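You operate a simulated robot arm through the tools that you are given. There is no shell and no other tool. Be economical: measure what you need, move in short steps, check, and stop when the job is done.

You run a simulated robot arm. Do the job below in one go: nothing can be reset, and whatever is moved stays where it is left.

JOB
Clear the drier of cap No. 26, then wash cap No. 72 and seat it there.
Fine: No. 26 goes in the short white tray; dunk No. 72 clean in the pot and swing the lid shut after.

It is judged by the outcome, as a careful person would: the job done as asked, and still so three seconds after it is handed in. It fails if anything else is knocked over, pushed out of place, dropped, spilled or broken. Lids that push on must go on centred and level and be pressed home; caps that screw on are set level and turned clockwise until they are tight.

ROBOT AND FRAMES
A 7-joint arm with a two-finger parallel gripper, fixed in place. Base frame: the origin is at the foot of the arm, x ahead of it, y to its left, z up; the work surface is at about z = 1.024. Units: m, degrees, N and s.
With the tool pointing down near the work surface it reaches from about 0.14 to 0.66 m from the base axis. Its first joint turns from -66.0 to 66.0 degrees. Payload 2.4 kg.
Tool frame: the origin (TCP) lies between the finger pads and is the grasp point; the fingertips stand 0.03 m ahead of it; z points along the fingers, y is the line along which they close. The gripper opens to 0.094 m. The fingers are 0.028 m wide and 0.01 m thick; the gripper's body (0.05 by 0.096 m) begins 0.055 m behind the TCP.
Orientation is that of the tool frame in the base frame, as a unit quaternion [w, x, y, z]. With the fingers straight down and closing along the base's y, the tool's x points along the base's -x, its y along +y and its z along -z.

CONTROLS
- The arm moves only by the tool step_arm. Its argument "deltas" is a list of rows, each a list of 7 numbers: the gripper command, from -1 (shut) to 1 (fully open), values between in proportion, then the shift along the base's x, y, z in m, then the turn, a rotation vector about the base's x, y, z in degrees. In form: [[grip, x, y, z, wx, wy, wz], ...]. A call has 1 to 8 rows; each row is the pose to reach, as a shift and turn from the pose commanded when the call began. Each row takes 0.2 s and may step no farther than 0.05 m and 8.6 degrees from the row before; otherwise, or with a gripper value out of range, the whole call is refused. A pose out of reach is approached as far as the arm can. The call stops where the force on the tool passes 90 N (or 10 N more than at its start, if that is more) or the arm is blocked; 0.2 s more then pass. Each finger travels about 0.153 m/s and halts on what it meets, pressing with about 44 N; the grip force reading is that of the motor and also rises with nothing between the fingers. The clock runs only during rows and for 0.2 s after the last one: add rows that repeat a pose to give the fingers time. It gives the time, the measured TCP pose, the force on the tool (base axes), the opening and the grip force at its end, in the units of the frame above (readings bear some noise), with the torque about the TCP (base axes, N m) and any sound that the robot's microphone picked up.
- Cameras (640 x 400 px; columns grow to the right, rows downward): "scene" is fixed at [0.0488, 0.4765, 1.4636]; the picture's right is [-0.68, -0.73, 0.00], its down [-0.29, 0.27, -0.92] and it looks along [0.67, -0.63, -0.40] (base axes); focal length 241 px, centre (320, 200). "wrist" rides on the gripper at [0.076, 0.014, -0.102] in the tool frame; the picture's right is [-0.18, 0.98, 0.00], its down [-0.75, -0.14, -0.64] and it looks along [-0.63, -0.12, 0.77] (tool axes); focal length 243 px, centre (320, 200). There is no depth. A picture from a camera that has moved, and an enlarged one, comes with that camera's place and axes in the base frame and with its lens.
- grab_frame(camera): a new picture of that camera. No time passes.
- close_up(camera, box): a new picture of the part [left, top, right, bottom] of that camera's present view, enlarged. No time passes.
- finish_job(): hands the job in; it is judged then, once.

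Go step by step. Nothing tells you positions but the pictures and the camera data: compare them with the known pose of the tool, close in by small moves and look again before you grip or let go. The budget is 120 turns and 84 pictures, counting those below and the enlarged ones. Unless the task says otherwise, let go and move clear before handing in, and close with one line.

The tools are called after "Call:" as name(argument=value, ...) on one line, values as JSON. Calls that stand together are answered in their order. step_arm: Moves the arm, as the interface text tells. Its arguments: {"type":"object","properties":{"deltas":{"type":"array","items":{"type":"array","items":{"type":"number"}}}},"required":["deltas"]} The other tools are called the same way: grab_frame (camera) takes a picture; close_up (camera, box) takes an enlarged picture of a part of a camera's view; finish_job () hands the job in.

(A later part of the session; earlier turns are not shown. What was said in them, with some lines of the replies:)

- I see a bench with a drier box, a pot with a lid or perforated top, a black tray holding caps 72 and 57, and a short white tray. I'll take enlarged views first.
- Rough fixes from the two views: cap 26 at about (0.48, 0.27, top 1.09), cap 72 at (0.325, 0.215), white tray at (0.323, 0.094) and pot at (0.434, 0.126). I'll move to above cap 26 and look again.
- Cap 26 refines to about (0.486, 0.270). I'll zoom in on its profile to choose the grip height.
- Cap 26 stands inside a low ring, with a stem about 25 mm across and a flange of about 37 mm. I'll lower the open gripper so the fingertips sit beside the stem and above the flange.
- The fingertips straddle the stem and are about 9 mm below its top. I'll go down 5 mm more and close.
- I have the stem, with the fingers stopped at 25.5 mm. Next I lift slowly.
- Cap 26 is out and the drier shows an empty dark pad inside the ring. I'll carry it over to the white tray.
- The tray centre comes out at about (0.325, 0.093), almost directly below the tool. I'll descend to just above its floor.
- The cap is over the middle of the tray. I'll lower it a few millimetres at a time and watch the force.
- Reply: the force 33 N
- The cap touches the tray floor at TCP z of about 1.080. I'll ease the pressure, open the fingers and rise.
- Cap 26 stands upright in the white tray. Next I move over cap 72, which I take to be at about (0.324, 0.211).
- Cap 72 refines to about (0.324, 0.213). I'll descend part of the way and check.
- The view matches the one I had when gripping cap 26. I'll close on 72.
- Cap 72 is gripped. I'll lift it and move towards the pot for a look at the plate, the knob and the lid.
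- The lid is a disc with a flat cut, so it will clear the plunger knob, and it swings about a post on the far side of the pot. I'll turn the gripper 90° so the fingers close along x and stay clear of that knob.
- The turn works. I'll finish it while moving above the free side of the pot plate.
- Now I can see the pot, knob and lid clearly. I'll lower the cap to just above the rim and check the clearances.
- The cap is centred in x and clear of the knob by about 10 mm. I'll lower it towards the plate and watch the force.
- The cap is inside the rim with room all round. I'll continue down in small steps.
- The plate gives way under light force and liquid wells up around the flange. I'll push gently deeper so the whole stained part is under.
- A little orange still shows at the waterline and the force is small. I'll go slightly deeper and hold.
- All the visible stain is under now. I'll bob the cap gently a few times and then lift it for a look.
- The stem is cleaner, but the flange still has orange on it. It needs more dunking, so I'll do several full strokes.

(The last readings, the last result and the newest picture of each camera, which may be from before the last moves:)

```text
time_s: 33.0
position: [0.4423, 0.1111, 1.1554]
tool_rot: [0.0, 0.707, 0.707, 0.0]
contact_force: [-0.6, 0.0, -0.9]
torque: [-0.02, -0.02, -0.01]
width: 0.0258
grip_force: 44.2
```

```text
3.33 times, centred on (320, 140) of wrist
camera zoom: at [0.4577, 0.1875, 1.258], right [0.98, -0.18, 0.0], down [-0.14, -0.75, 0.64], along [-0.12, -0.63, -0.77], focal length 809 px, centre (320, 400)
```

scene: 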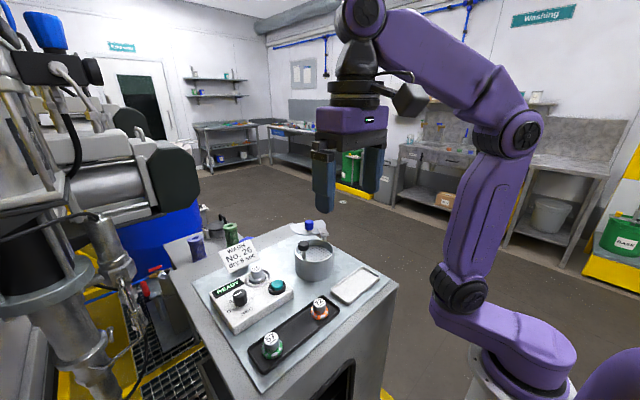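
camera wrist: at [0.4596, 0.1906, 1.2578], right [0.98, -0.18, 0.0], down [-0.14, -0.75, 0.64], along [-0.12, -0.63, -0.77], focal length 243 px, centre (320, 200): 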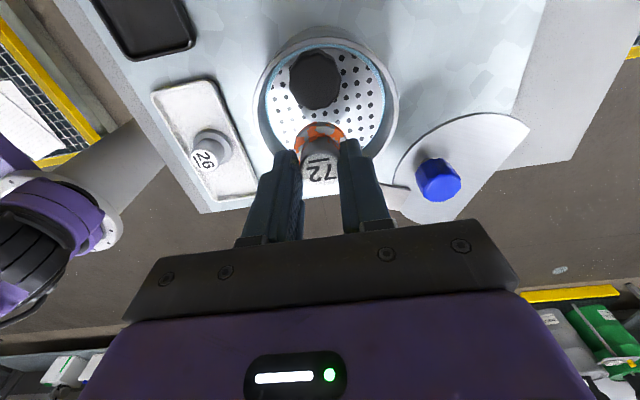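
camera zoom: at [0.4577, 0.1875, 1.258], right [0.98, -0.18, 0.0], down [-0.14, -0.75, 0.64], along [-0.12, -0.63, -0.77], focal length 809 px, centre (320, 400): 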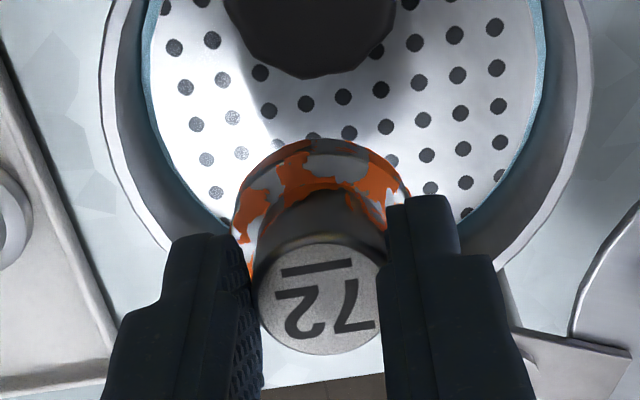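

The flange looks unchanged, so the dunk was probably too shallow or too short. I'll push deeper, feel for the plate's stop, and hold there.

Call:
step_arm(deltas=[[-1, 0, 0, -0.015, 0, 0, 0], [-1, 0, 0, -0.03, 0, 0, 0], [-1, 0, 0, -0.04, 0, 0, 0], [-1, 0, 0, -0.05, 0, 0, 0], [-1, 0, 0, -0.06, 0, 0, 0], [-1, 0, 0, -0.064, 0, 0, 0], [-1, 0, 0, -0.067, 0, 0, 0], [-1, 0, 0, -0.067, 0, 0, 0]])

Call:
close_up(camera="scene", box=[265, 200, 361, 280])

```text
time_s: 34.8
position: [0.4429, 0.1115, 1.0874]
tool_rot: [0.0, 0.707, 0.707, 0.0]
contact_force: [-1.0, -2.3, 3.7]
torque: [-0.12, 0.06, 0.01]
width: 0.0257
grip_force: 44.1
```

```text
5.00 times, centred on (313, 240) of scene
camera zoom: at [0.0487, 0.4764, 1.4636], right [-0.68, -0.73, 0.0], down [-0.29, 0.27, -0.92], along [0.67, -0.63, -0.4], focal length 1203 px, centre (355, 0)
```

zoom: 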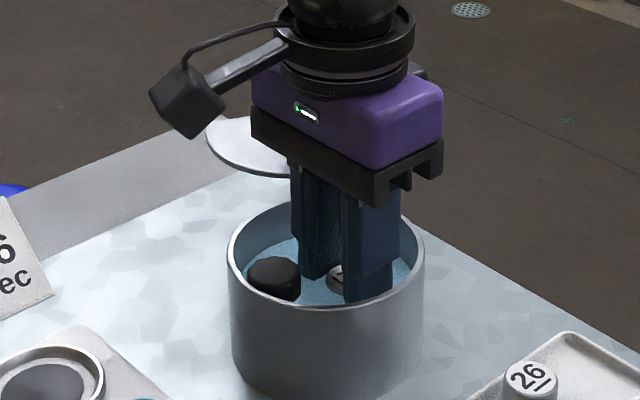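

It still travels freely at about 4 N. I'll go a little further, hold, and then bob.

Call:
step_arm(deltas=[[-1, 0, 0, -0.002, 0, 0, 0], [-1, 0, 0, -0.004, 0, 0, 0], [-1, 0, 0, -0.006, 0, 0, 0], [-1, 0, 0, -0.006, 0, 0, 0]])

```text
time_s: 35.8
position: [0.4428, 0.1126, 1.0814]
tool_rot: [0.0, 0.707, 0.707, 0.002]
contact_force: [-3.7, 0.1, 31.6]
torque: [-0.15, 0.06, -0.01]
width: 0.0256
grip_force: 43.7
```

The plate has bottomed. I'll ease off 1.5 mm, hold there for a while, and lift for a look.

Call:
step_arm(deltas=[[-1, 0, 0, 0.0015, 0, 0, 0], [-1, 0, 0, 0.0015, 0, 0, 0], [-1, 0, 0, 0.0015, 0, 0, 0], [-1, 0, 0, 0.0015, 0, 0, 0], [-1, 0, 0, 0.0015, 0, 0, 0], [-1, 0, 0, 0.0015, 0, 0, 0], [-1, 0, 0, 0.0015, 0, 0, 0], [-1, 0, 0, 0.0015, 0, 0, 0]])

Call:
step_arm(deltas=[[-1, 0, 0, 0.01, 0, 0, 0], [-1, 0, 0, 0.02, 0, 0, 0], [-1, 0, 0, 0.03, 0, 0, 0], [-1, 0, 0, 0.04, 0, 0, 0], [-1, 0, 0, 0.05, 0, 0, 0], [-1, 0, 0, 0.06, 0, 0, 0], [-1, 0, 0, 0.072, 0, 0, 0]])

Call:
close_up(camera="wrist", box=[250, 80, 390, 200])

Call:
close_up(camera="scene", box=[265, 200, 361, 280])

```text
time_s: 37.6
position: [0.4425, 0.111, 1.0833]
tool_rot: [-0.001, 0.707, 0.707, -0.001]
contact_force: [-0.9, 1.2, 3.6]
torque: [0.09, 0.09, 0.02]
width: 0.0257
grip_force: 44.2
```

```text
time_s: 39.2
position: [0.4425, 0.11, 1.1531]
tool_rot: [0.0, 0.707, 0.707, 0.0]
contact_force: [-0.4, 0.0, -1.0]
torque: [0.0, -0.03, 0.0]
width: 0.0256
grip_force: 43.9
```

```text
3.33 times, centred on (320, 140) of wrist
camera zoom: at [0.4586, 0.1879, 1.2566], right [0.98, -0.18, 0.0], down [-0.14, -0.75, 0.64], along [-0.12, -0.63, -0.77], focal length 809 px, centre (320, 400)
```

zoom: 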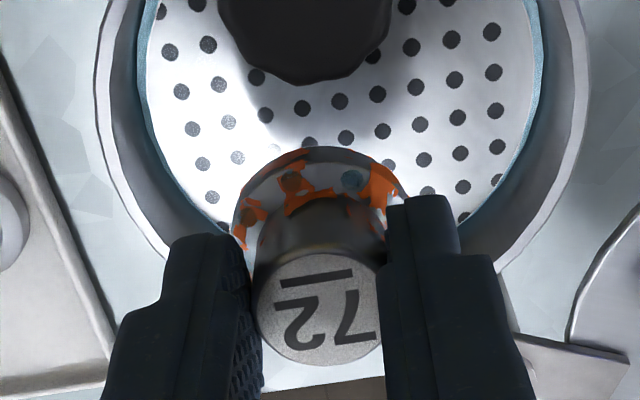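

```text
5.00 times, centred on (313, 240) of scene
camera zoom: at [0.0488, 0.4765, 1.4636], right [-0.68, -0.73, 0.0], down [-0.29, 0.27, -0.92], along [0.67, -0.63, -0.4], focal length 1203 px, centre (355, 0)
```

zoom: 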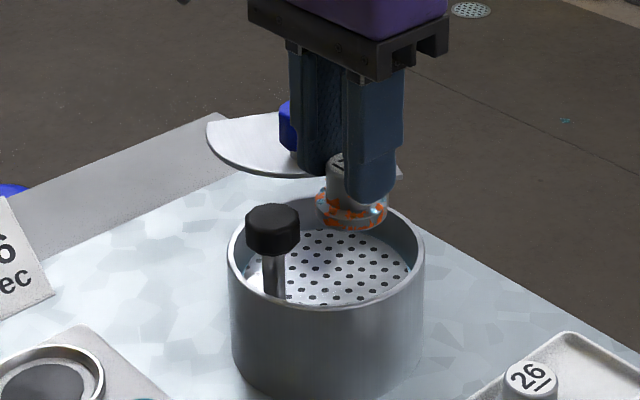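

Progress: far less orange after the full-depth press. I'll repeat the full strokes.

Call:
step_arm(deltas=[[-1, 0, 0, -0.015, 0, 0, 0], [-1, 0, 0, -0.03, 0, 0, 0], [-1, 0, 0, -0.045, 0, 0, 0], [-1, 0, 0, -0.06, 0, 0, 0], [-1, 0, 0, -0.07, 0, 0, 0], [-1, 0, 0, -0.073, 0, 0, 0], [-1, 0, 0, -0.073, 0, 0, 0], [-1, 0, 0, -0.073, 0, 0, 0]])

Call:
step_arm(deltas=[[-1, 0, 0, 0.0, 0, 0, 0], [-1, 0, 0, 0.015, 0, 0, 0], [-1, 0, 0, 0.03, 0, 0, 0], [-1, 0, 0, 0.045, 0, 0, 0], [-1, 0, 0, 0.03, 0, 0, 0], [-1, 0, 0, 0.015, 0, 0, 0], [-1, 0, 0, 0.003, 0, 0, 0], [-1, 0, 0, 0.0, 0, 0, 0]])

Call:
step_arm(deltas=[[-1, 0, 0, 0.0, 0, 0, 0], [-1, 0, 0, 0.0, 0, 0, 0], [-1, 0, 0, 0.015, 0, 0, 0], [-1, 0, 0, 0.03, 0, 0, 0], [-1, 0, 0, 0.045, 0, 0, 0], [-1, 0, 0, 0.06, 0, 0, 0], [-1, 0, 0, 0.073, 0, 0, 0]])

Call:
close_up(camera="wrist", box=[250, 80, 390, 200])

Call:
close_up(camera="scene", box=[290, 215, 345, 255])

```text
time_s: 41.0
position: [0.4448, 0.1121, 1.0822]
tool_rot: [0.001, 0.707, 0.707, 0.001]
contact_force: [2.7, -0.8, 8.0]
torque: [-0.09, -0.13, 0.04]
width: 0.0254
grip_force: 43.7
```

```text
time_s: 42.8
position: [0.4435, 0.1137, 1.0823]
tool_rot: [0.001, 0.707, 0.707, 0.001]
contact_force: [0.9, -0.4, 7.4]
torque: [0.01, 0.01, 0.01]
width: 0.0256
grip_force: 44.0
```

```text
time_s: 44.4
position: [0.4438, 0.1124, 1.1555]
tool_rot: [0.0, 0.707, 0.707, 0.0]
contact_force: [0.1, -0.7, -1.2]
torque: [0.01, 0.02, -0.02]
width: 0.0255
grip_force: 44.2
```

```text
3.33 times, centred on (320, 140) of wrist
camera zoom: at [0.4579, 0.1892, 1.2578], right [0.98, -0.18, 0.0], down [-0.14, -0.75, 0.64], along [-0.12, -0.63, -0.77], focal length 809 px, centre (320, 400)
```

zoom: 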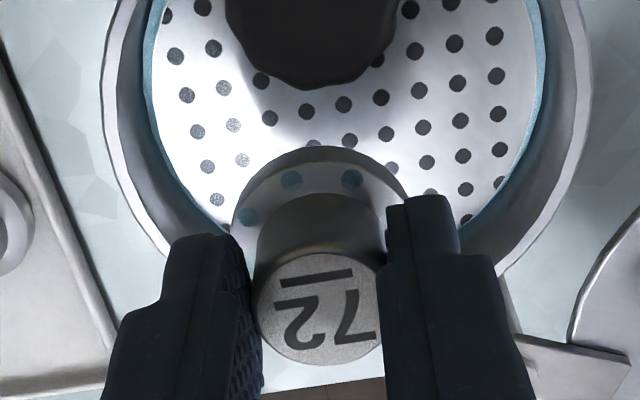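

```text
10.00 times, centred on (318, 235) of scene
camera zoom: at [0.0488, 0.4765, 1.4636], right [-0.68, -0.73, 0.0], down [-0.29, 0.27, -0.92], along [0.67, -0.63, -0.4], focal length 2407 px, centre (345, -150)
```

zoom: 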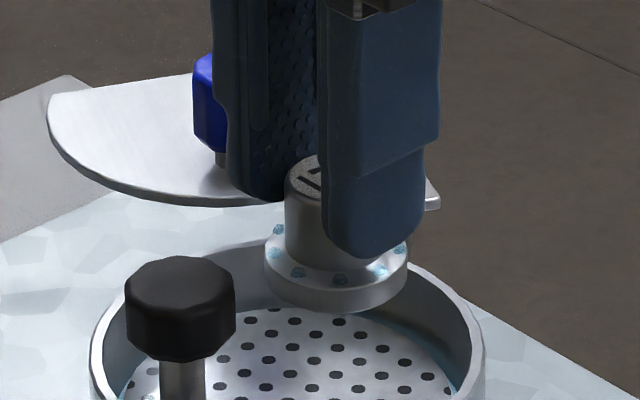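

Cap 72 is clean now, with only clear blue drops on it. I'll let it drip briefly over the pot, rise, and carry it over the drier pad.

Call:
step_arm(deltas=[[-1, 0, 0, 0.0, 0, 0, 0], [-1, 0, 0, 0.0, 0, 0, 0], [-1, 0, 0, 0.0, 0, 0, 0], [-1, 0, 0, 0.0, 0, 0, 0], [-1, 0, 0, 0.025, 0, 0, 0], [-1, 0, 0, 0.05, 0, 0, 0]])

Call:
step_arm(deltas=[[-1, 0.01, 0.035, 0.0, 0, 0, 0], [-1, 0.02, 0.07, 0.0, 0, 0, 0], [-1, 0.03, 0.105, 0.0, 0, 0, 0], [-1, 0.04, 0.14, 0.0, 0, 0, 0], [-1, 0.042, 0.159, 0.0, 0, 0, 0], [-1, 0.042, 0.159, 0.0, 0, 0, 0]])

Call:
grab_frame(camera="wrist")

Call:
close_up(camera="scene", box=[200, 200, 320, 300])

```text
time_s: 45.8
position: [0.4443, 0.1101, 1.2059]
tool_rot: [0.0, 0.708, 0.706, -0.001]
contact_force: [-0.4, -0.2, -0.7]
torque: [-0.02, 0.01, 0.01]
width: 0.0255
grip_force: 43.7
```

```text
time_s: 47.2
position: [0.4862, 0.2703, 1.2046]
tool_rot: [0.001, 0.707, 0.707, 0.0]
contact_force: [-0.2, 0.3, -1.4]
torque: [0.01, 0.01, 0.0]
width: 0.0257
grip_force: 44.2
```

```text
37 pictures are left
camera wrist: at [0.501, 0.3467, 1.3066], right [0.98, -0.18, 0.0], down [-0.14, -0.75, 0.64], along [-0.12, -0.63, -0.77], focal length 243 px, centre (320, 200)
```

wrist: 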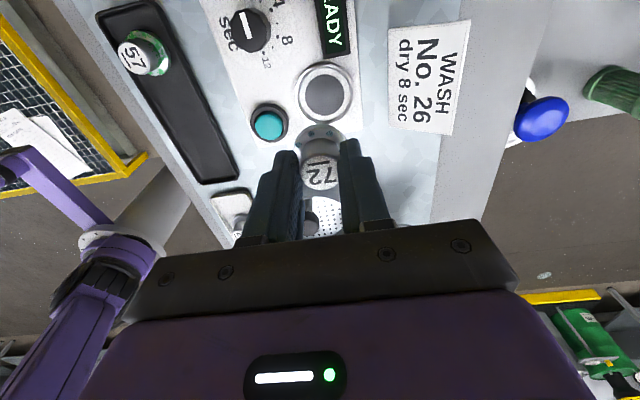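

```text
4.00 times, centred on (260, 250) of scene
camera zoom: at [0.0488, 0.4765, 1.4636], right [-0.68, -0.73, 0.0], down [-0.29, 0.27, -0.92], along [0.67, -0.63, -0.4], focal length 963 px, centre (560, 0)
```

zoom: 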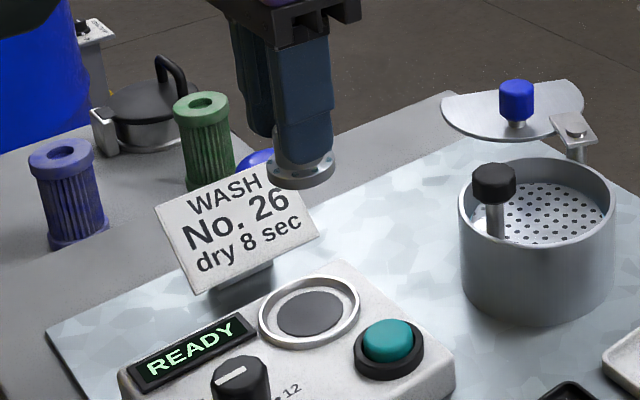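

The pad is right below the cap. I'll descend to just above it and check.

Call:
step_arm(deltas=[[-1, 0, 0.001, -0.04, 0, 0, 0], [-1, 0, 0.001, -0.075, 0, 0, 0], [-1, 0, 0.001, -0.09, 0, 0, 0], [-1, 0, 0.001, -0.09, 0, 0, 0]])

Call:
close_up(camera="wrist", box=[250, 70, 390, 190])

Call:
close_up(camera="scene", box=[220, 240, 300, 295])

```text
time_s: 48.2
position: [0.4848, 0.2717, 1.1151]
tool_rot: [-0.001, 0.707, 0.707, 0.001]
contact_force: [-0.3, -0.2, -0.7]
torque: [-0.01, 0.05, 0.01]
width: 0.0257
grip_force: 44.3
```

```text
3.33 times, centred on (320, 130) of wrist
camera zoom: at [0.5006, 0.3479, 1.2171], right [0.98, -0.18, 0.0], down [-0.14, -0.75, 0.64], along [-0.12, -0.63, -0.77], focal length 809 px, centre (320, 433)
```

zoom: 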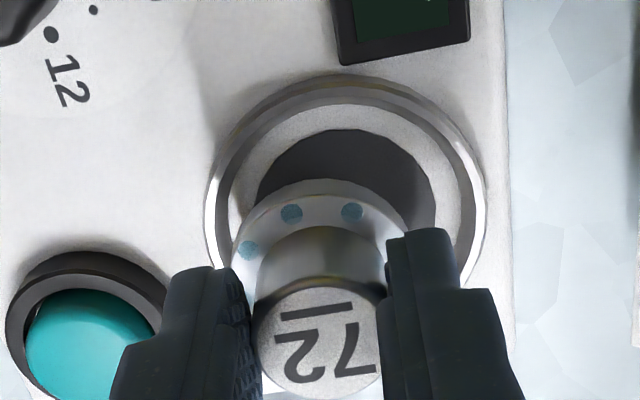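

```text
7.27 times, centred on (260, 268) of scene
camera zoom: at [0.0488, 0.4765, 1.4636], right [-0.68, -0.73, 0.0], down [-0.29, 0.27, -0.92], along [0.67, -0.63, -0.4], focal length 1750 px, centre (756, -291)
```

zoom: 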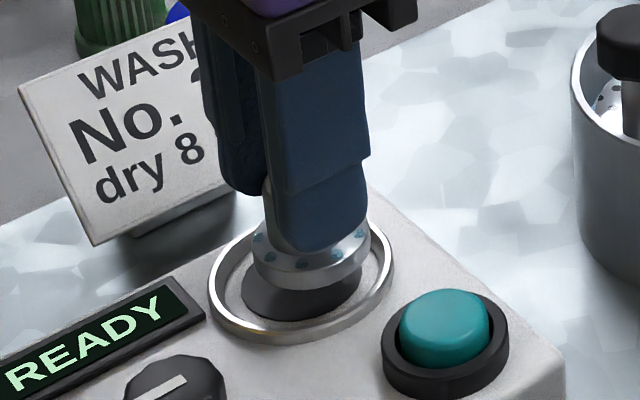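

Both views put the cap about 5 mm short of the pad centre in x and 2 mm short in y. I'll correct that at this height and look again.

Call:
step_arm(deltas=[[-1, 0.0045, 0.0018, 0, 0, 0, 0], [-1, 0.0045, 0.0018, -0.004, 0, 0, 0], [-1, 0.0045, 0.0018, -0.004, 0, 0, 0]])

Call:
close_up(camera="wrist", box=[250, 70, 390, 190])

Call:
close_up(camera="scene", box=[220, 240, 300, 295])

```text
time_s: 49.0
position: [0.4911, 0.273, 1.1107]
tool_rot: [0.0, 0.707, 0.707, 0.0]
contact_force: [0.3, 0.6, -1.2]
torque: [-0.02, -0.01, 0.0]
width: 0.0254
grip_force: 44.5
```

```text
3.33 times, centred on (320, 130) of wrist
camera zoom: at [0.505, 0.35, 1.2128], right [0.98, -0.18, 0.0], down [-0.14, -0.75, 0.64], along [-0.12, -0.63, -0.77], focal length 809 px, centre (320, 433)
```

zoom: 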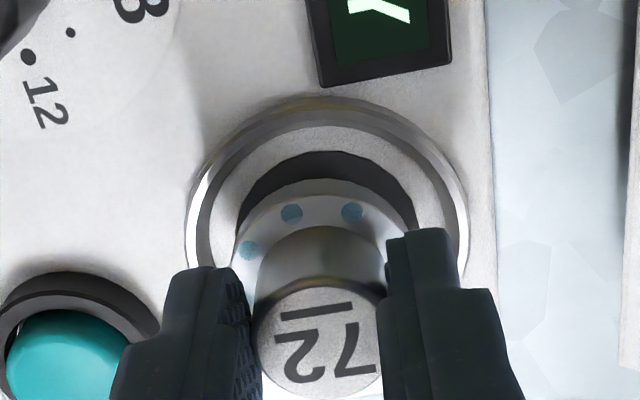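

```text
7.27 times, centred on (260, 268) of scene
camera zoom: at [0.0488, 0.4765, 1.4636], right [-0.68, -0.73, 0.0], down [-0.29, 0.27, -0.92], along [0.67, -0.63, -0.4], focal length 1750 px, centre (756, -291)
```

zoom: 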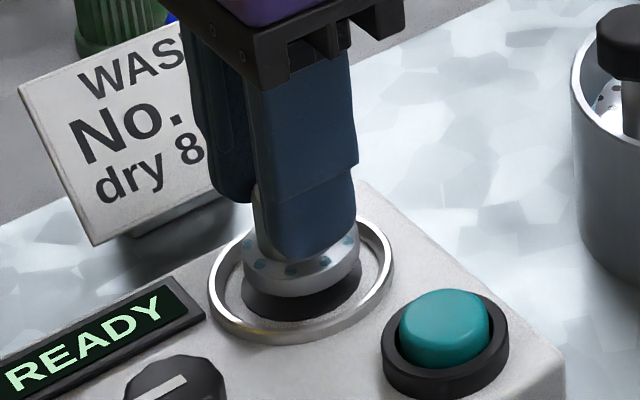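

It is aligned to within about a millimetre in both views. I'll lower it to contact in small steps.

Call:
step_arm(deltas=[[-1, 0.0005, 0, -0.002, 0, 0, 0], [-1, 0.0005, 0, -0.004, 0, 0, 0], [-1, 0.0005, 0, -0.004, 0, 0, 0]])

```text
time_s: 49.8
position: [0.4906, 0.2737, 1.1076]
tool_rot: [0.0, 0.707, 0.707, 0.0]
contact_force: [-0.1, -0.2, -0.4]
torque: [-0.03, 0.0, 0.0]
width: 0.0256
grip_force: 43.6
```

Call:
step_arm(deltas=[[-1, 0, 0, -0.001, 0, 0, 0], [-1, 0, 0, -0.002, 0, 0, 0], [-1, 0, 0, -0.002, 0, 0, 0]])

Call:
close_up(camera="scene", box=[220, 240, 300, 295])

```text
time_s: 50.6
position: [0.4916, 0.2732, 1.1046]
tool_rot: [0.0, 0.707, 0.708, 0.0]
contact_force: [-0.6, 0.3, -0.9]
torque: [0.01, 0.0, -0.05]
width: 0.0257
grip_force: 43.5
```

```text
7.27 times, centred on (260, 268) of scene
camera zoom: at [0.0488, 0.4765, 1.4636], right [-0.68, -0.73, 0.0], down [-0.29, 0.27, -0.92], along [0.67, -0.63, -0.4], focal length 1750 px, centre (756, -291)
```

zoom: 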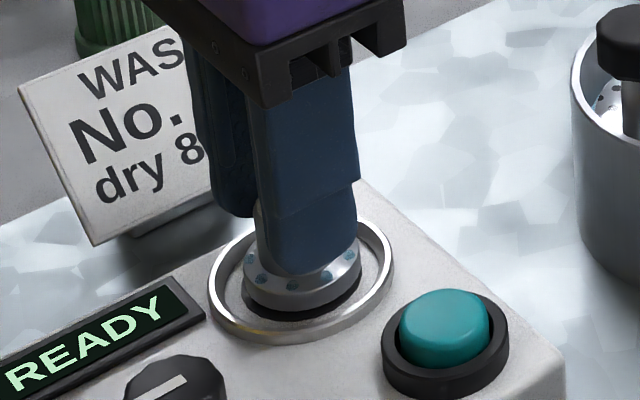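

It still hangs a little above the pad, so I continue down.

Call:
step_arm(deltas=[[-1, 0, 0, -0.001, 0, 0, 0], [-1, 0, 0, -0.002, 0, 0, 0], [-1, 0, 0, -0.002, 0, 0, 0]])

```text
time_s: 51.4
position: [0.4905, 0.2733, 1.1028]
tool_rot: [0.0, 0.707, 0.707, 0.0]
contact_force: [0.4, 0.2, -1.2]
torque: [-0.03, 0.01, 0.02]
width: 0.0257
grip_force: 43.7
```

Call:
step_arm(deltas=[[-1, 0, 0, -0.001, 0, 0, 0], [-1, 0, 0, -0.002, 0, 0, 0], [-1, 0, 0, -0.002, 0, 0, 0]])

Call:
close_up(camera="scene", box=[235, 255, 290, 290])

```text
time_s: 52.2
position: [0.4904, 0.2718, 1.1022]
tool_rot: [0.0, 0.707, 0.707, 0.001]
contact_force: [-0.7, -1.3, 9.8]
torque: [-0.13, 0.14, 0.03]
width: 0.0257
grip_force: 43.8
```

```text
11.43 times, centred on (262, 272) of scene
camera zoom: at [0.0486, 0.4763, 1.4636], right [-0.68, -0.73, 0.0], down [-0.29, 0.27, -0.92], along [0.67, -0.63, -0.4], focal length 2750 px, centre (977, -629)
```

zoom: 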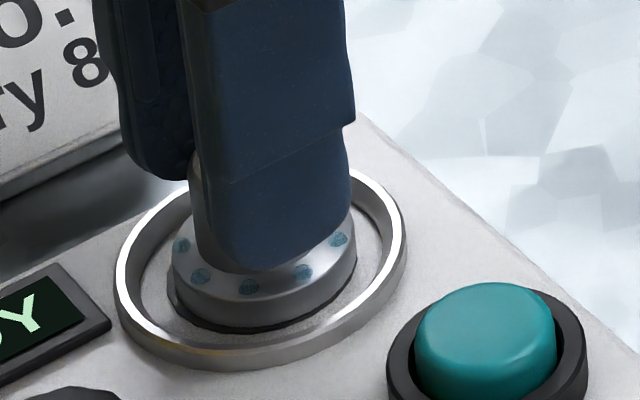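

It has touched down, level and centred in the ring at about 10 N. I'll release and rise.

Call:
step_arm(deltas=[[-1, 0, 0, 0.0005, 0, 0, 0], [-0.25, 0, 0, 0.0005, 0, 0, 0], [-0.1, 0, 0, 0.0005, 0, 0, 0], [-0.1, 0, 0, 0.0005, 0, 0, 0], [-0.1, 0, 0, 0.02, 0, 0, 0], [-0.1, 0, 0, 0.06, 0, 0, 0], [-0.1, 0, 0, 0.1, 0, 0, 0], [-0.1, 0, 0, 0.13, 0, 0, 0]])

Call:
close_up(camera="scene", box=[200, 220, 350, 320])

Call:
grab_frame(camera="wrist")

```text
time_s: 54.0
position: [0.4898, 0.2742, 1.232]
tool_rot: [0.0, 0.708, 0.707, -0.001]
contact_force: [0.3, 0.0, -0.3]
torque: [0.01, -0.02, -0.03]
width: 0.0422
grip_force: 0.1
```

```text
4.00 times, centred on (275, 270) of scene
camera zoom: at [0.0487, 0.4764, 1.4636], right [-0.68, -0.73, 0.0], down [-0.29, 0.27, -0.92], along [0.67, -0.63, -0.4], focal length 963 px, centre (500, -80)
```

zoom: 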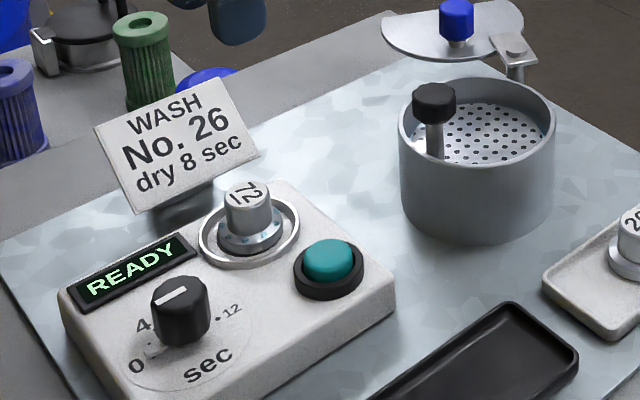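

```text
28 pictures are left
camera wrist: at [0.5041, 0.351, 1.3346], right [0.98, -0.18, 0.0], down [-0.14, -0.75, 0.64], along [-0.12, -0.63, -0.77], focal length 243 px, centre (320, 200)
```

wrist: 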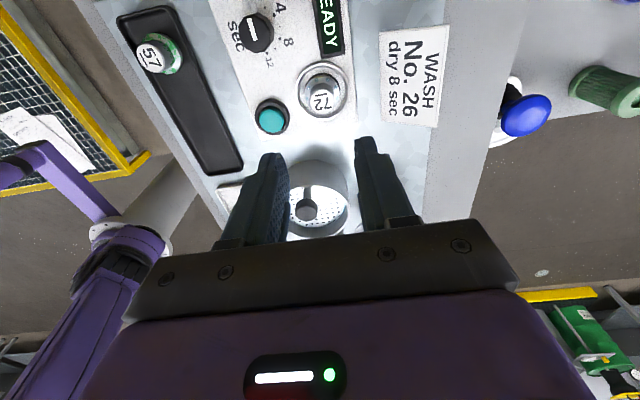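

No. 72 sits level in the drier and looks clean. For the lid, I'll straddle the blue knob loosely with the fingers and sweep it round the post, so I move over there now and turn the fingers to suit.

Call:
step_arm(deltas=[[-0.1, 0.003, -0.025, 0, 0, 0, -7], [-0.1, 0.006, -0.05, 0, 0, 0, -14], [-0.1, 0.01, -0.075, 0, 0, 0, -21], [-0.1, 0.014, -0.1, 0, 0, 0, -28], [-0.1, 0.018, -0.125, 0, 0, 0, -35], [-0.1, 0.024, -0.15, 0, 0, 0, -42], [-0.1, 0.03, -0.18, 0, 0, 0, -50], [-0.1, 0.03, -0.18, 0, 0, 0, -50]])

Call:
grab_frame(camera="wrist")

Call:
close_up(camera="scene", box=[265, 190, 361, 280])

```text
time_s: 55.8
position: [0.5201, 0.0935, 1.2322]
tool_rot: [0.0, 0.94, 0.341, -0.001]
contact_force: [0.6, 1.0, 0.2]
torque: [0.01, -0.03, -0.03]
width: 0.0422
grip_force: 0.1
```

```text
27 pictures are left
camera wrist: at [0.5874, 0.132, 1.3334], right [0.49, -0.87, 0.0], down [-0.67, -0.37, 0.64], along [-0.56, -0.31, -0.77], focal length 243 px, centre (320, 200)
```

wrist: 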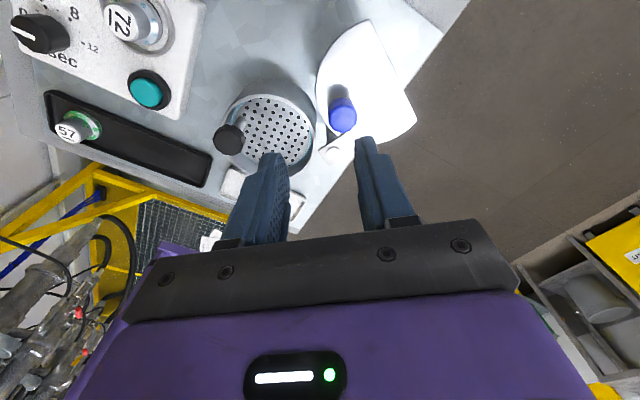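

```text
4.44 times, centred on (313, 235) of scene
camera zoom: at [0.0488, 0.4764, 1.4636], right [-0.68, -0.73, 0.0], down [-0.29, 0.27, -0.92], along [0.67, -0.63, -0.4], focal length 1070 px, centre (351, 44)
```

zoom: 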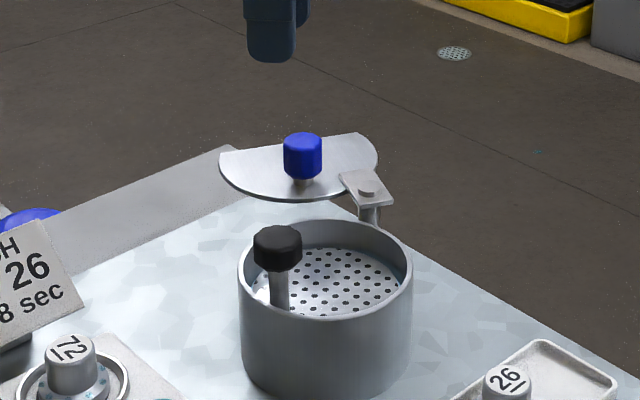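

The blue knob is at about (0.5275, 0.0715) and the post at about (0.474, 0.063). I'll come down just above the knob and check the alignment.

Call:
step_arm(deltas=[[-0.1, 0.0075, -0.022, 0, 0, 0, 0], [-0.1, 0.0075, -0.022, -0.04, 0, 0, 0], [-0.1, 0.0075, -0.022, -0.068, 0, 0, 0], [-0.1, 0.0075, -0.022, -0.068, 0, 0, 0]])

Call:
close_up(camera="wrist", box=[220, 40, 420, 220])

Call:
close_up(camera="scene", box=[270, 185, 350, 245])

```text
time_s: 56.8
position: [0.5285, 0.0717, 1.1628]
tool_rot: [0.0, 0.94, 0.341, 0.0]
contact_force: [-0.4, 0.7, 0.6]
torque: [0.0, -0.02, -0.03]
width: 0.042
grip_force: 0.1
```

```text
2.22 times, centred on (320, 130) of wrist
camera zoom: at [0.5964, 0.1103, 1.2655], right [0.49, -0.87, 0.0], down [-0.67, -0.38, 0.64], along [-0.56, -0.31, -0.77], focal length 539 px, centre (320, 356)
```

zoom: 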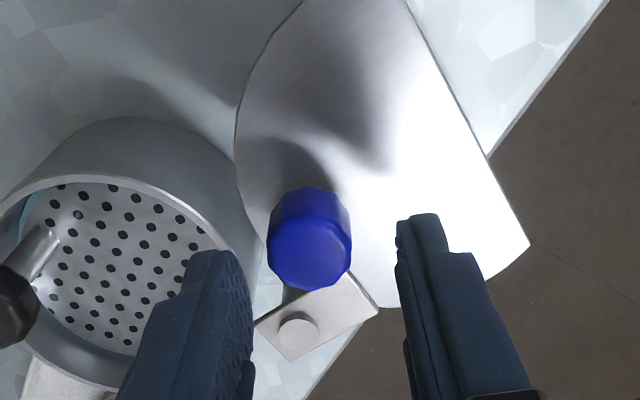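

```text
6.67 times, centred on (310, 215) of scene
camera zoom: at [0.0488, 0.4765, 1.4636], right [-0.68, -0.73, 0.0], down [-0.29, 0.27, -0.92], along [0.67, -0.63, -0.4], focal length 1604 px, centre (387, 100)
```

zoom: 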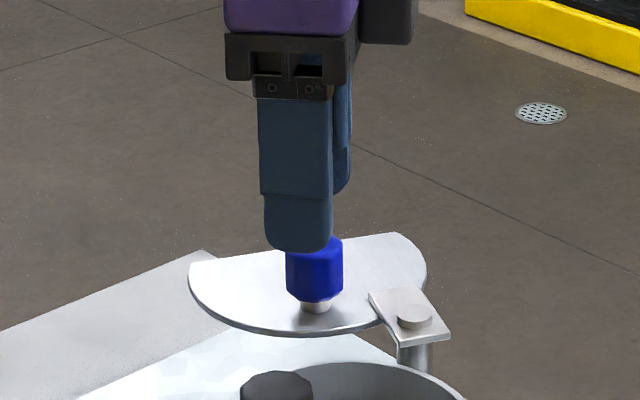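

The knob lies between the fingers. I'll lower until the tips straddle it, above the lid plate.

Call:
step_arm(deltas=[[-0.1, -0.001, 0.002, -0.01, 0, 0, 0], [-0.1, -0.001, 0.002, -0.02, 0, 0, 0], [-0.1, -0.001, 0.002, -0.025, 0, 0, 0], [-0.2, -0.001, 0.002, -0.025, 0, 0, 0]])

Call:
close_up(camera="scene", box=[270, 185, 350, 245])

Call:
close_up(camera="wrist", box=[220, 60, 420, 240])

```text
time_s: 57.8
position: [0.528, 0.0733, 1.1366]
tool_rot: [0.001, 0.94, 0.342, 0.0]
contact_force: [0.3, 0.0, -0.8]
torque: [-0.01, 0.0, 0.02]
width: 0.0377
grip_force: 0.1
```

```text
6.67 times, centred on (310, 215) of scene
camera zoom: at [0.0488, 0.4765, 1.4636], right [-0.68, -0.73, 0.0], down [-0.29, 0.27, -0.92], along [0.67, -0.63, -0.4], focal length 1604 px, centre (387, 100)
```

zoom: 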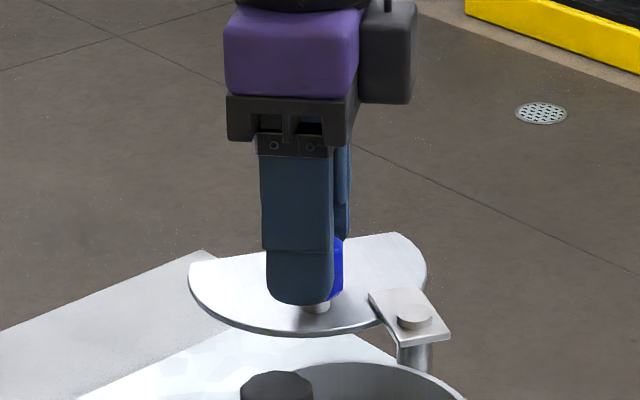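

```text
2.22 times, centred on (320, 150) of wrist
camera zoom: at [0.5951, 0.1119, 1.2398], right [0.49, -0.87, 0.0], down [-0.67, -0.38, 0.64], along [-0.56, -0.31, -0.77], focal length 539 px, centre (320, 311)
```

zoom: 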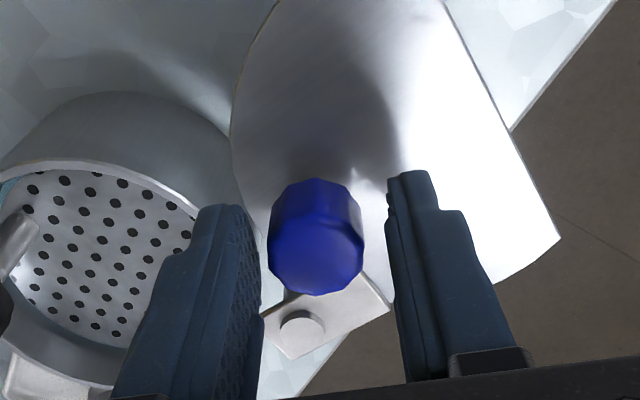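

The fingers straddle the knob without touching the lid. I'll sweep the first part of the arc and look.

Call:
step_arm(deltas=[[-0.2, -0.0023, 0.0072, 0, 0, 0, 3.4], [-0.2, -0.0054, 0.0136, 0, 0, 0, 6.8], [-0.2, -0.0095, 0.0196, 0, 0, 0, 10.2], [-0.2, -0.0144, 0.0251, 0, 0, 0, 13.6], [-0.2, -0.02, 0.0298, 0, 0, 0, 17]])

Call:
close_up(camera="wrist", box=[220, 60, 420, 240])

Call:
close_up(camera="scene", box=[265, 185, 361, 260])

```text
time_s: 59.0
position: [0.507, 0.1022, 1.1381]
tool_rot: [-0.001, 0.878, 0.478, 0.001]
contact_force: [0.2, -0.7, 0.6]
torque: [0.0, -0.01, 0.01]
width: 0.0376
grip_force: 0.2
```

```text
2.22 times, centred on (320, 150) of wrist
camera zoom: at [0.5607, 0.1606, 1.2402], right [0.72, -0.69, 0.0], down [-0.53, -0.56, 0.64], along [-0.44, -0.47, -0.77], focal length 539 px, centre (320, 311)
```

zoom: 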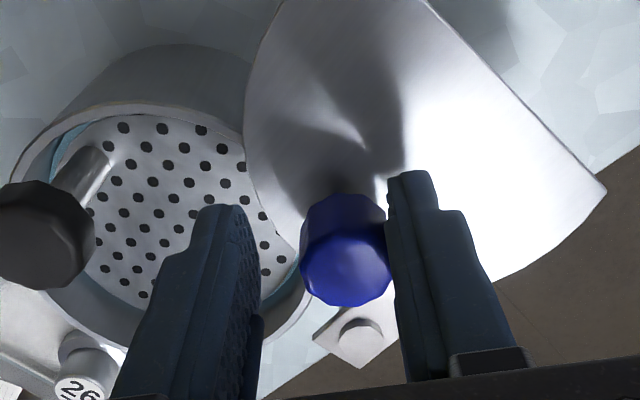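

```text
5.33 times, centred on (313, 222) of scene
camera zoom: at [0.0488, 0.4765, 1.4636], right [-0.68, -0.73, 0.0], down [-0.29, 0.27, -0.92], along [0.67, -0.63, -0.4], focal length 1284 px, centre (357, 80)
```

zoom: 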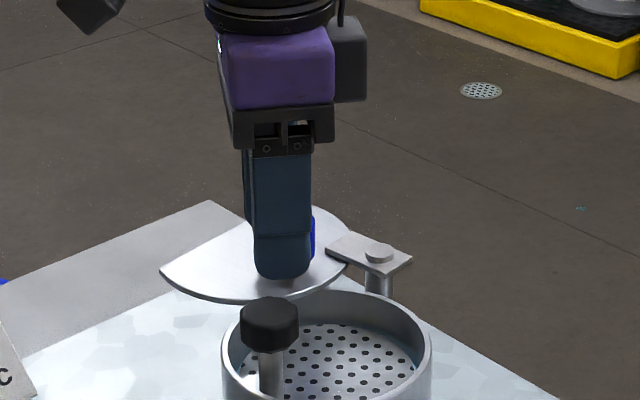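

The lid swings freely, pushed by the trailing finger. I continue along the arc.

Call:
step_arm(deltas=[[-0.2, -0.0063, 0.0039, 0, 0, 0, 3.4], [-0.2, -0.0129, 0.0068, 0, 0, 0, 6.8], [-0.2, -0.02, 0.0089, 0, 0, 0, 10.2], [-0.2, -0.0272, 0.0099, 0, 0, 0, 13.6], [-0.2, -0.0346, 0.0099, 0, 0, 0, 17], [-0.2, -0.0418, 0.0089, 0, 0, 0, 20.4]])

Call:
close_up(camera="wrist", box=[220, 60, 420, 240])

Call:
close_up(camera="scene", box=[265, 195, 361, 270])

```text
time_s: 60.4
position: [0.4655, 0.1118, 1.1387]
tool_rot: [0.0, 0.78, 0.626, 0.0]
contact_force: [-0.5, -0.9, 0.3]
torque: [0.01, 0.03, 0.01]
width: 0.0381
grip_force: 0.1
```

```text
2.22 times, centred on (320, 150) of wrist
camera zoom: at [0.4963, 0.1844, 1.2408], right [0.92, -0.39, 0.0], down [-0.3, -0.7, 0.64], along [-0.25, -0.59, -0.77], focal length 539 px, centre (320, 311)
```

zoom: 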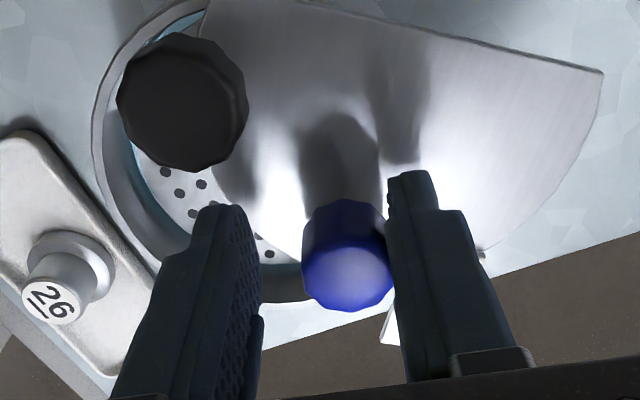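

```text
5.33 times, centred on (313, 232) of scene
camera zoom: at [0.0488, 0.4765, 1.4636], right [-0.68, -0.73, 0.0], down [-0.29, 0.27, -0.92], along [0.67, -0.63, -0.4], focal length 1284 px, centre (357, 27)
```

zoom: 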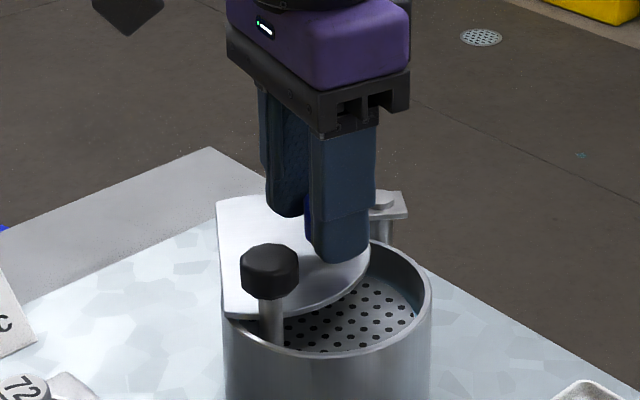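

About 85° of the swing is done with no resistance. The lid's leading corner is now close to the plunger stem, so I'll look closely before going on.

Call:
close_up(camera="scene", box=[290, 225, 350, 270])

Call:
grab_frame(camera="wrist")

```text
8.89 times, centred on (320, 248) of scene
camera zoom: at [0.0488, 0.4765, 1.4636], right [-0.68, -0.73, 0.0], down [-0.29, 0.27, -0.92], along [0.67, -0.63, -0.4], focal length 2139 px, centre (320, -222)
```

zoom: 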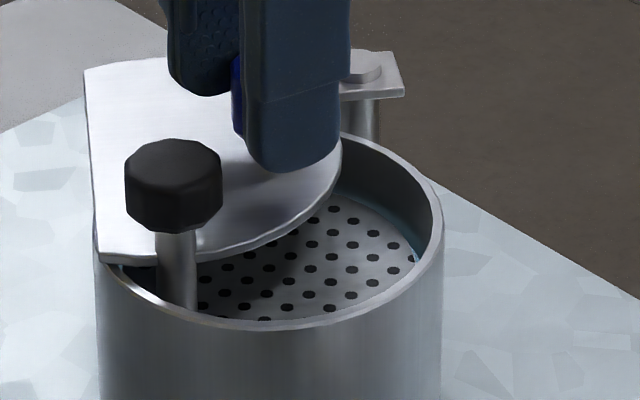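

```text
16 pictures are left
camera wrist: at [0.4963, 0.1844, 1.2408], right [0.92, -0.39, 0.0], down [-0.3, -0.7, 0.64], along [-0.25, -0.59, -0.77], focal length 243 px, centre (320, 200)
```

wrist: 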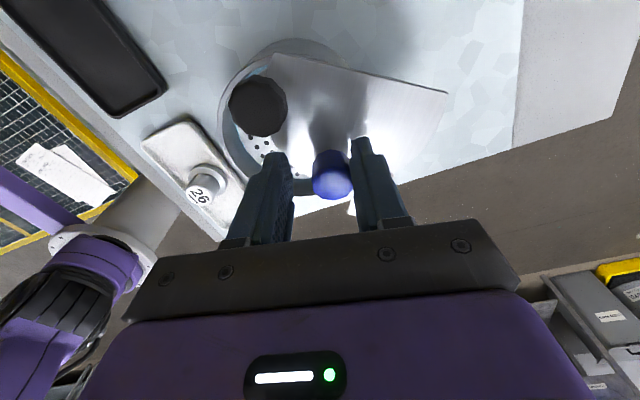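

The lid edge looks almost in contact with the plunger stem, though no force shows. I'll advance only a few degrees and read the force.

Call:
step_arm(deltas=[[-0.2, -0.0018, -0.0005, 0, 0, 0, 0.9], [-0.2, -0.0036, -0.0009, 0, 0, 0, 1.8], [-0.2, -0.0036, -0.0009, 0, 0, 0, 1.8]])

Call:
close_up(camera="scene", box=[290, 225, 350, 270])

```text
time_s: 61.2
position: [0.4631, 0.112, 1.1381]
tool_rot: [0.0, 0.77, 0.638, 0.0]
contact_force: [0.6, 0.5, 0.2]
torque: [0.03, 0.04, 0.03]
width: 0.0376
grip_force: 0.6
```

```text
8.89 times, centred on (320, 248) of scene
camera zoom: at [0.0488, 0.4765, 1.4636], right [-0.68, -0.73, 0.0], down [-0.29, 0.27, -0.92], along [0.67, -0.63, -0.4], focal length 2139 px, centre (320, -222)
```

zoom: 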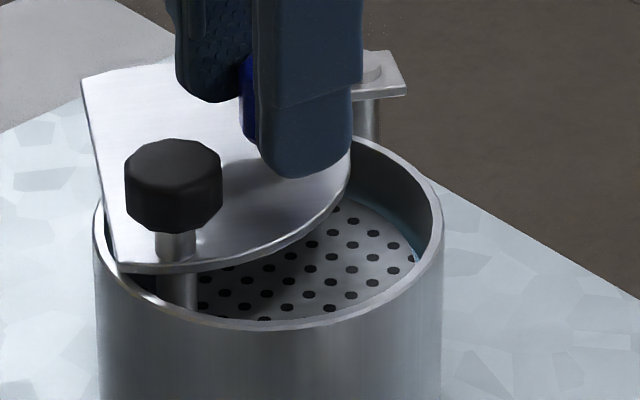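

The lid slides past the stem with no resistance, about 0.6 N. I'll carry on towards closed.

Call:
step_arm(deltas=[[-0.2, -0.0052, -0.0018, 0, 0, 0, 2.5], [-0.2, -0.0101, -0.0041, 0, 0, 0, 5], [-0.2, -0.0149, -0.007, 0, 0, 0, 7.5], [-0.2, -0.0192, -0.0103, 0, 0, 0, 10], [-0.2, -0.0192, -0.0103, 0, 0, 0, 10]])

Call:
close_up(camera="scene", box=[285, 220, 350, 270])

Call:
close_up(camera="wrist", box=[220, 40, 420, 220])

```text
time_s: 62.4
position: [0.4436, 0.1019, 1.1368]
tool_rot: [0.0, 0.711, 0.703, -0.001]
contact_force: [-0.9, 1.5, -0.4]
torque: [0.02, 0.02, 0.0]
width: 0.0376
grip_force: 0.1
```

```text
8.00 times, centred on (318, 245) of scene
camera zoom: at [0.0488, 0.4765, 1.4636], right [-0.68, -0.73, 0.0], down [-0.29, 0.27, -0.92], along [0.67, -0.63, -0.4], focal length 1925 px, centre (340, -160)
```

zoom: 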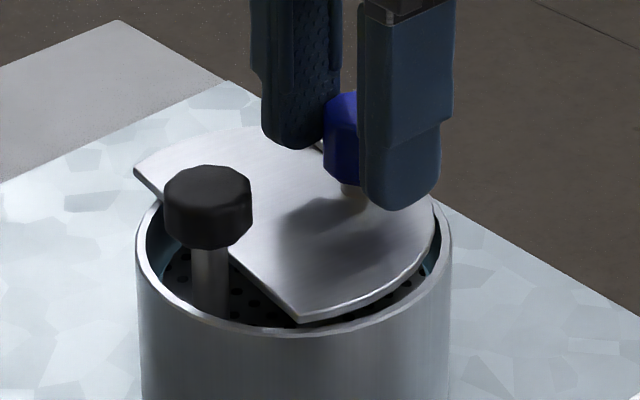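

```text
2.22 times, centred on (320, 130) of wrist
camera zoom: at [0.4587, 0.1778, 1.2392], right [0.98, -0.2, 0.0], down [-0.15, -0.75, 0.64], along [-0.13, -0.63, -0.77], focal length 539 px, centre (320, 356)
```

zoom: 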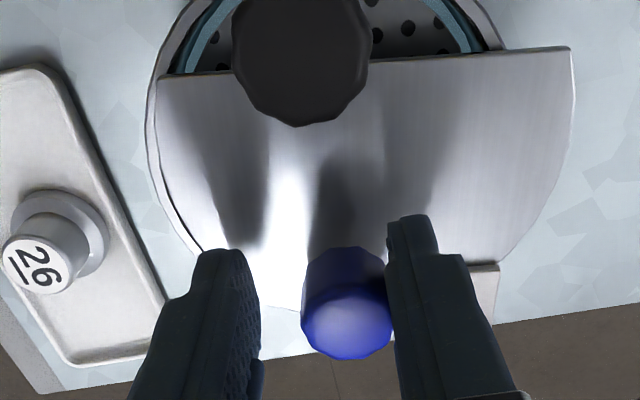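

The stem now sits in the lid's flat. The lid needs another 12–15° or so, so I continue gently.

Call:
step_arm(deltas=[[-0.2, -0.004, -0.0032, 0, 0, 0, 0], [-0.2, -0.0078, -0.0066, 0, 0, 0, 0], [-0.2, -0.0078, -0.0066, 0, 0, 0, 0]])

Call:
close_up(camera="wrist", box=[220, 40, 420, 220])

```text
time_s: 63.2
position: [0.4355, 0.0943, 1.1374]
tool_rot: [0.001, 0.712, 0.702, 0.0]
contact_force: [7.6, 2.5, 1.1]
torque: [0.06, -0.17, 0.11]
width: 0.0418
grip_force: 4.1
```

```text
2.22 times, centred on (320, 130) of wrist
camera zoom: at [0.4518, 0.1713, 1.2398], right [0.98, -0.2, 0.0], down [-0.15, -0.75, 0.64], along [-0.13, -0.63, -0.77], focal length 539 px, centre (320, 356)
```

zoom: 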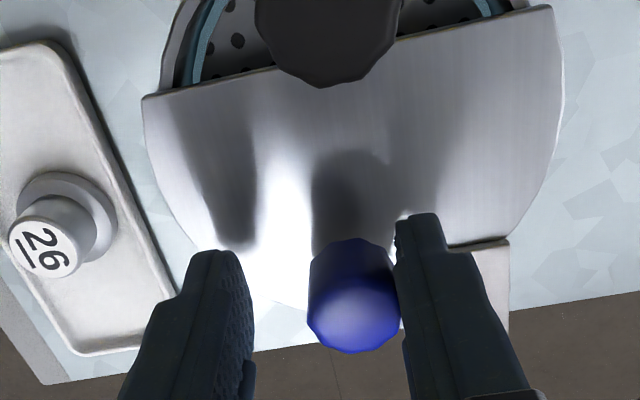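

A reaction of about 8 N appeared, so the lid has probably reached its stop. I'll back off slightly and check the lid from the scene camera.

Call:
step_arm(deltas=[[-0.1, 0.002, 0, 0, 0, 0, 0], [-0.1, 0.004, 0, 0.02, 0, 0, 0], [-0.1, 0.004, 0, 0.05, 0, 0, 0], [-0.1, 0.004, 0, 0.09, 0, 0, 0], [-0.1, 0.004, 0, 0.09, 0, 0, 0]])

Call:
close_up(camera="scene", box=[275, 215, 355, 280])

Call:
grab_frame(camera="wrist")

```text
time_s: 64.4
position: [0.4383, 0.0964, 1.2293]
tool_rot: [0.0, 0.712, 0.702, 0.0]
contact_force: [0.5, 0.3, -0.6]
torque: [-0.03, 0.03, 0.0]
width: 0.0423
grip_force: 0.1
```

```text
6.15 times, centred on (315, 248) of scene
camera zoom: at [0.0488, 0.4765, 1.4636], right [-0.68, -0.73, 0.0], down [-0.29, 0.27, -0.92], along [0.67, -0.63, -0.4], focal length 1481 px, centre (351, -92)
```

zoom: 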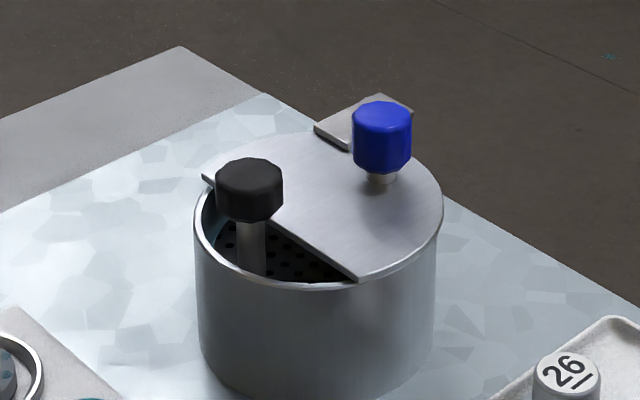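

```text
10 pictures are left
camera wrist: at [0.4543, 0.1722, 1.33], right [0.98, -0.2, 0.0], down [-0.15, -0.75, 0.64], along [-0.13, -0.63, -0.77], focal length 243 px, centre (320, 200)
```

wrist: 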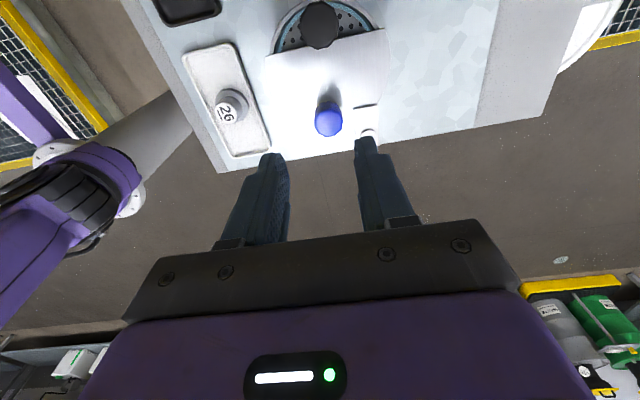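

The lid lies concentric over the pot with the stem in its flat, and it met its stop. I'll rise clear and do a final check of the bench.

Call:
step_arm(deltas=[[0, -0.03, 0, 0.04, 0, 0, 0], [0, -0.06, 0.0, 0.08, 0, 0, 0], [0, -0.06, 0.0, 0.08, 0, 0, 0]])

Call:
close_up(camera="scene", box=[180, 210, 400, 370])

Call:
close_up(camera="scene", box=[235, 255, 290, 290])

```text
time_s: 65.2
position: [0.3769, 0.0947, 1.3073]
tool_rot: [0.0, 0.712, 0.702, -0.001]
contact_force: [-1.1, -0.5, -0.4]
torque: [0.0, 0.02, 0.0]
width: 0.047
grip_force: 0.0
```

```text
2.50 times, centred on (290, 290) of scene
camera zoom: at [0.0487, 0.4765, 1.4636], right [-0.68, -0.73, 0.0], down [-0.29, 0.27, -0.92], along [0.67, -0.63, -0.4], focal length 602 px, centre (395, -25)
```

zoom: 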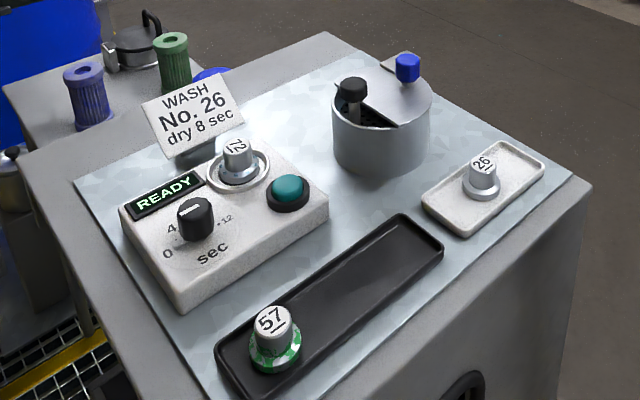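

```text
11.43 times, centred on (262, 272) of scene
camera zoom: at [0.0487, 0.4765, 1.4636], right [-0.68, -0.73, 0.0], down [-0.29, 0.27, -0.92], along [0.67, -0.63, -0.4], focal length 2750 px, centre (977, -629)
```

zoom: 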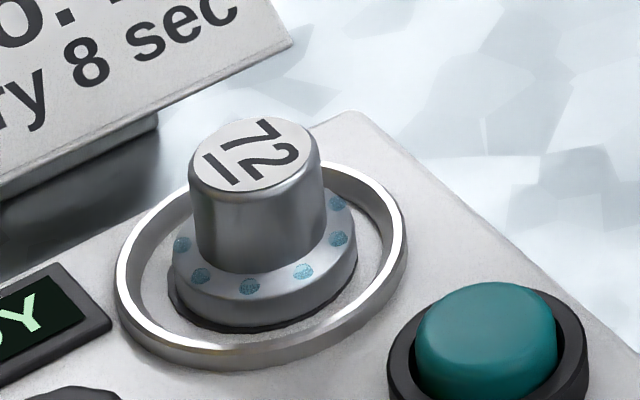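

No. 26 is in the white tray, a clean No. 72 is seated level in the drier, the lid is shut and nothing else has moved. The job didn't ask for a drying run, and the card names No. 26, so I leave the drier's dial and button alone and hand in.

Call:
finish_job()

```text
The job is handed in.
```

The job is handed in: cap No. 26 is in the short white tray, No. 72 is washed clean and seated in the drier (still wet, drier not run), and the pot lid is swung shut.
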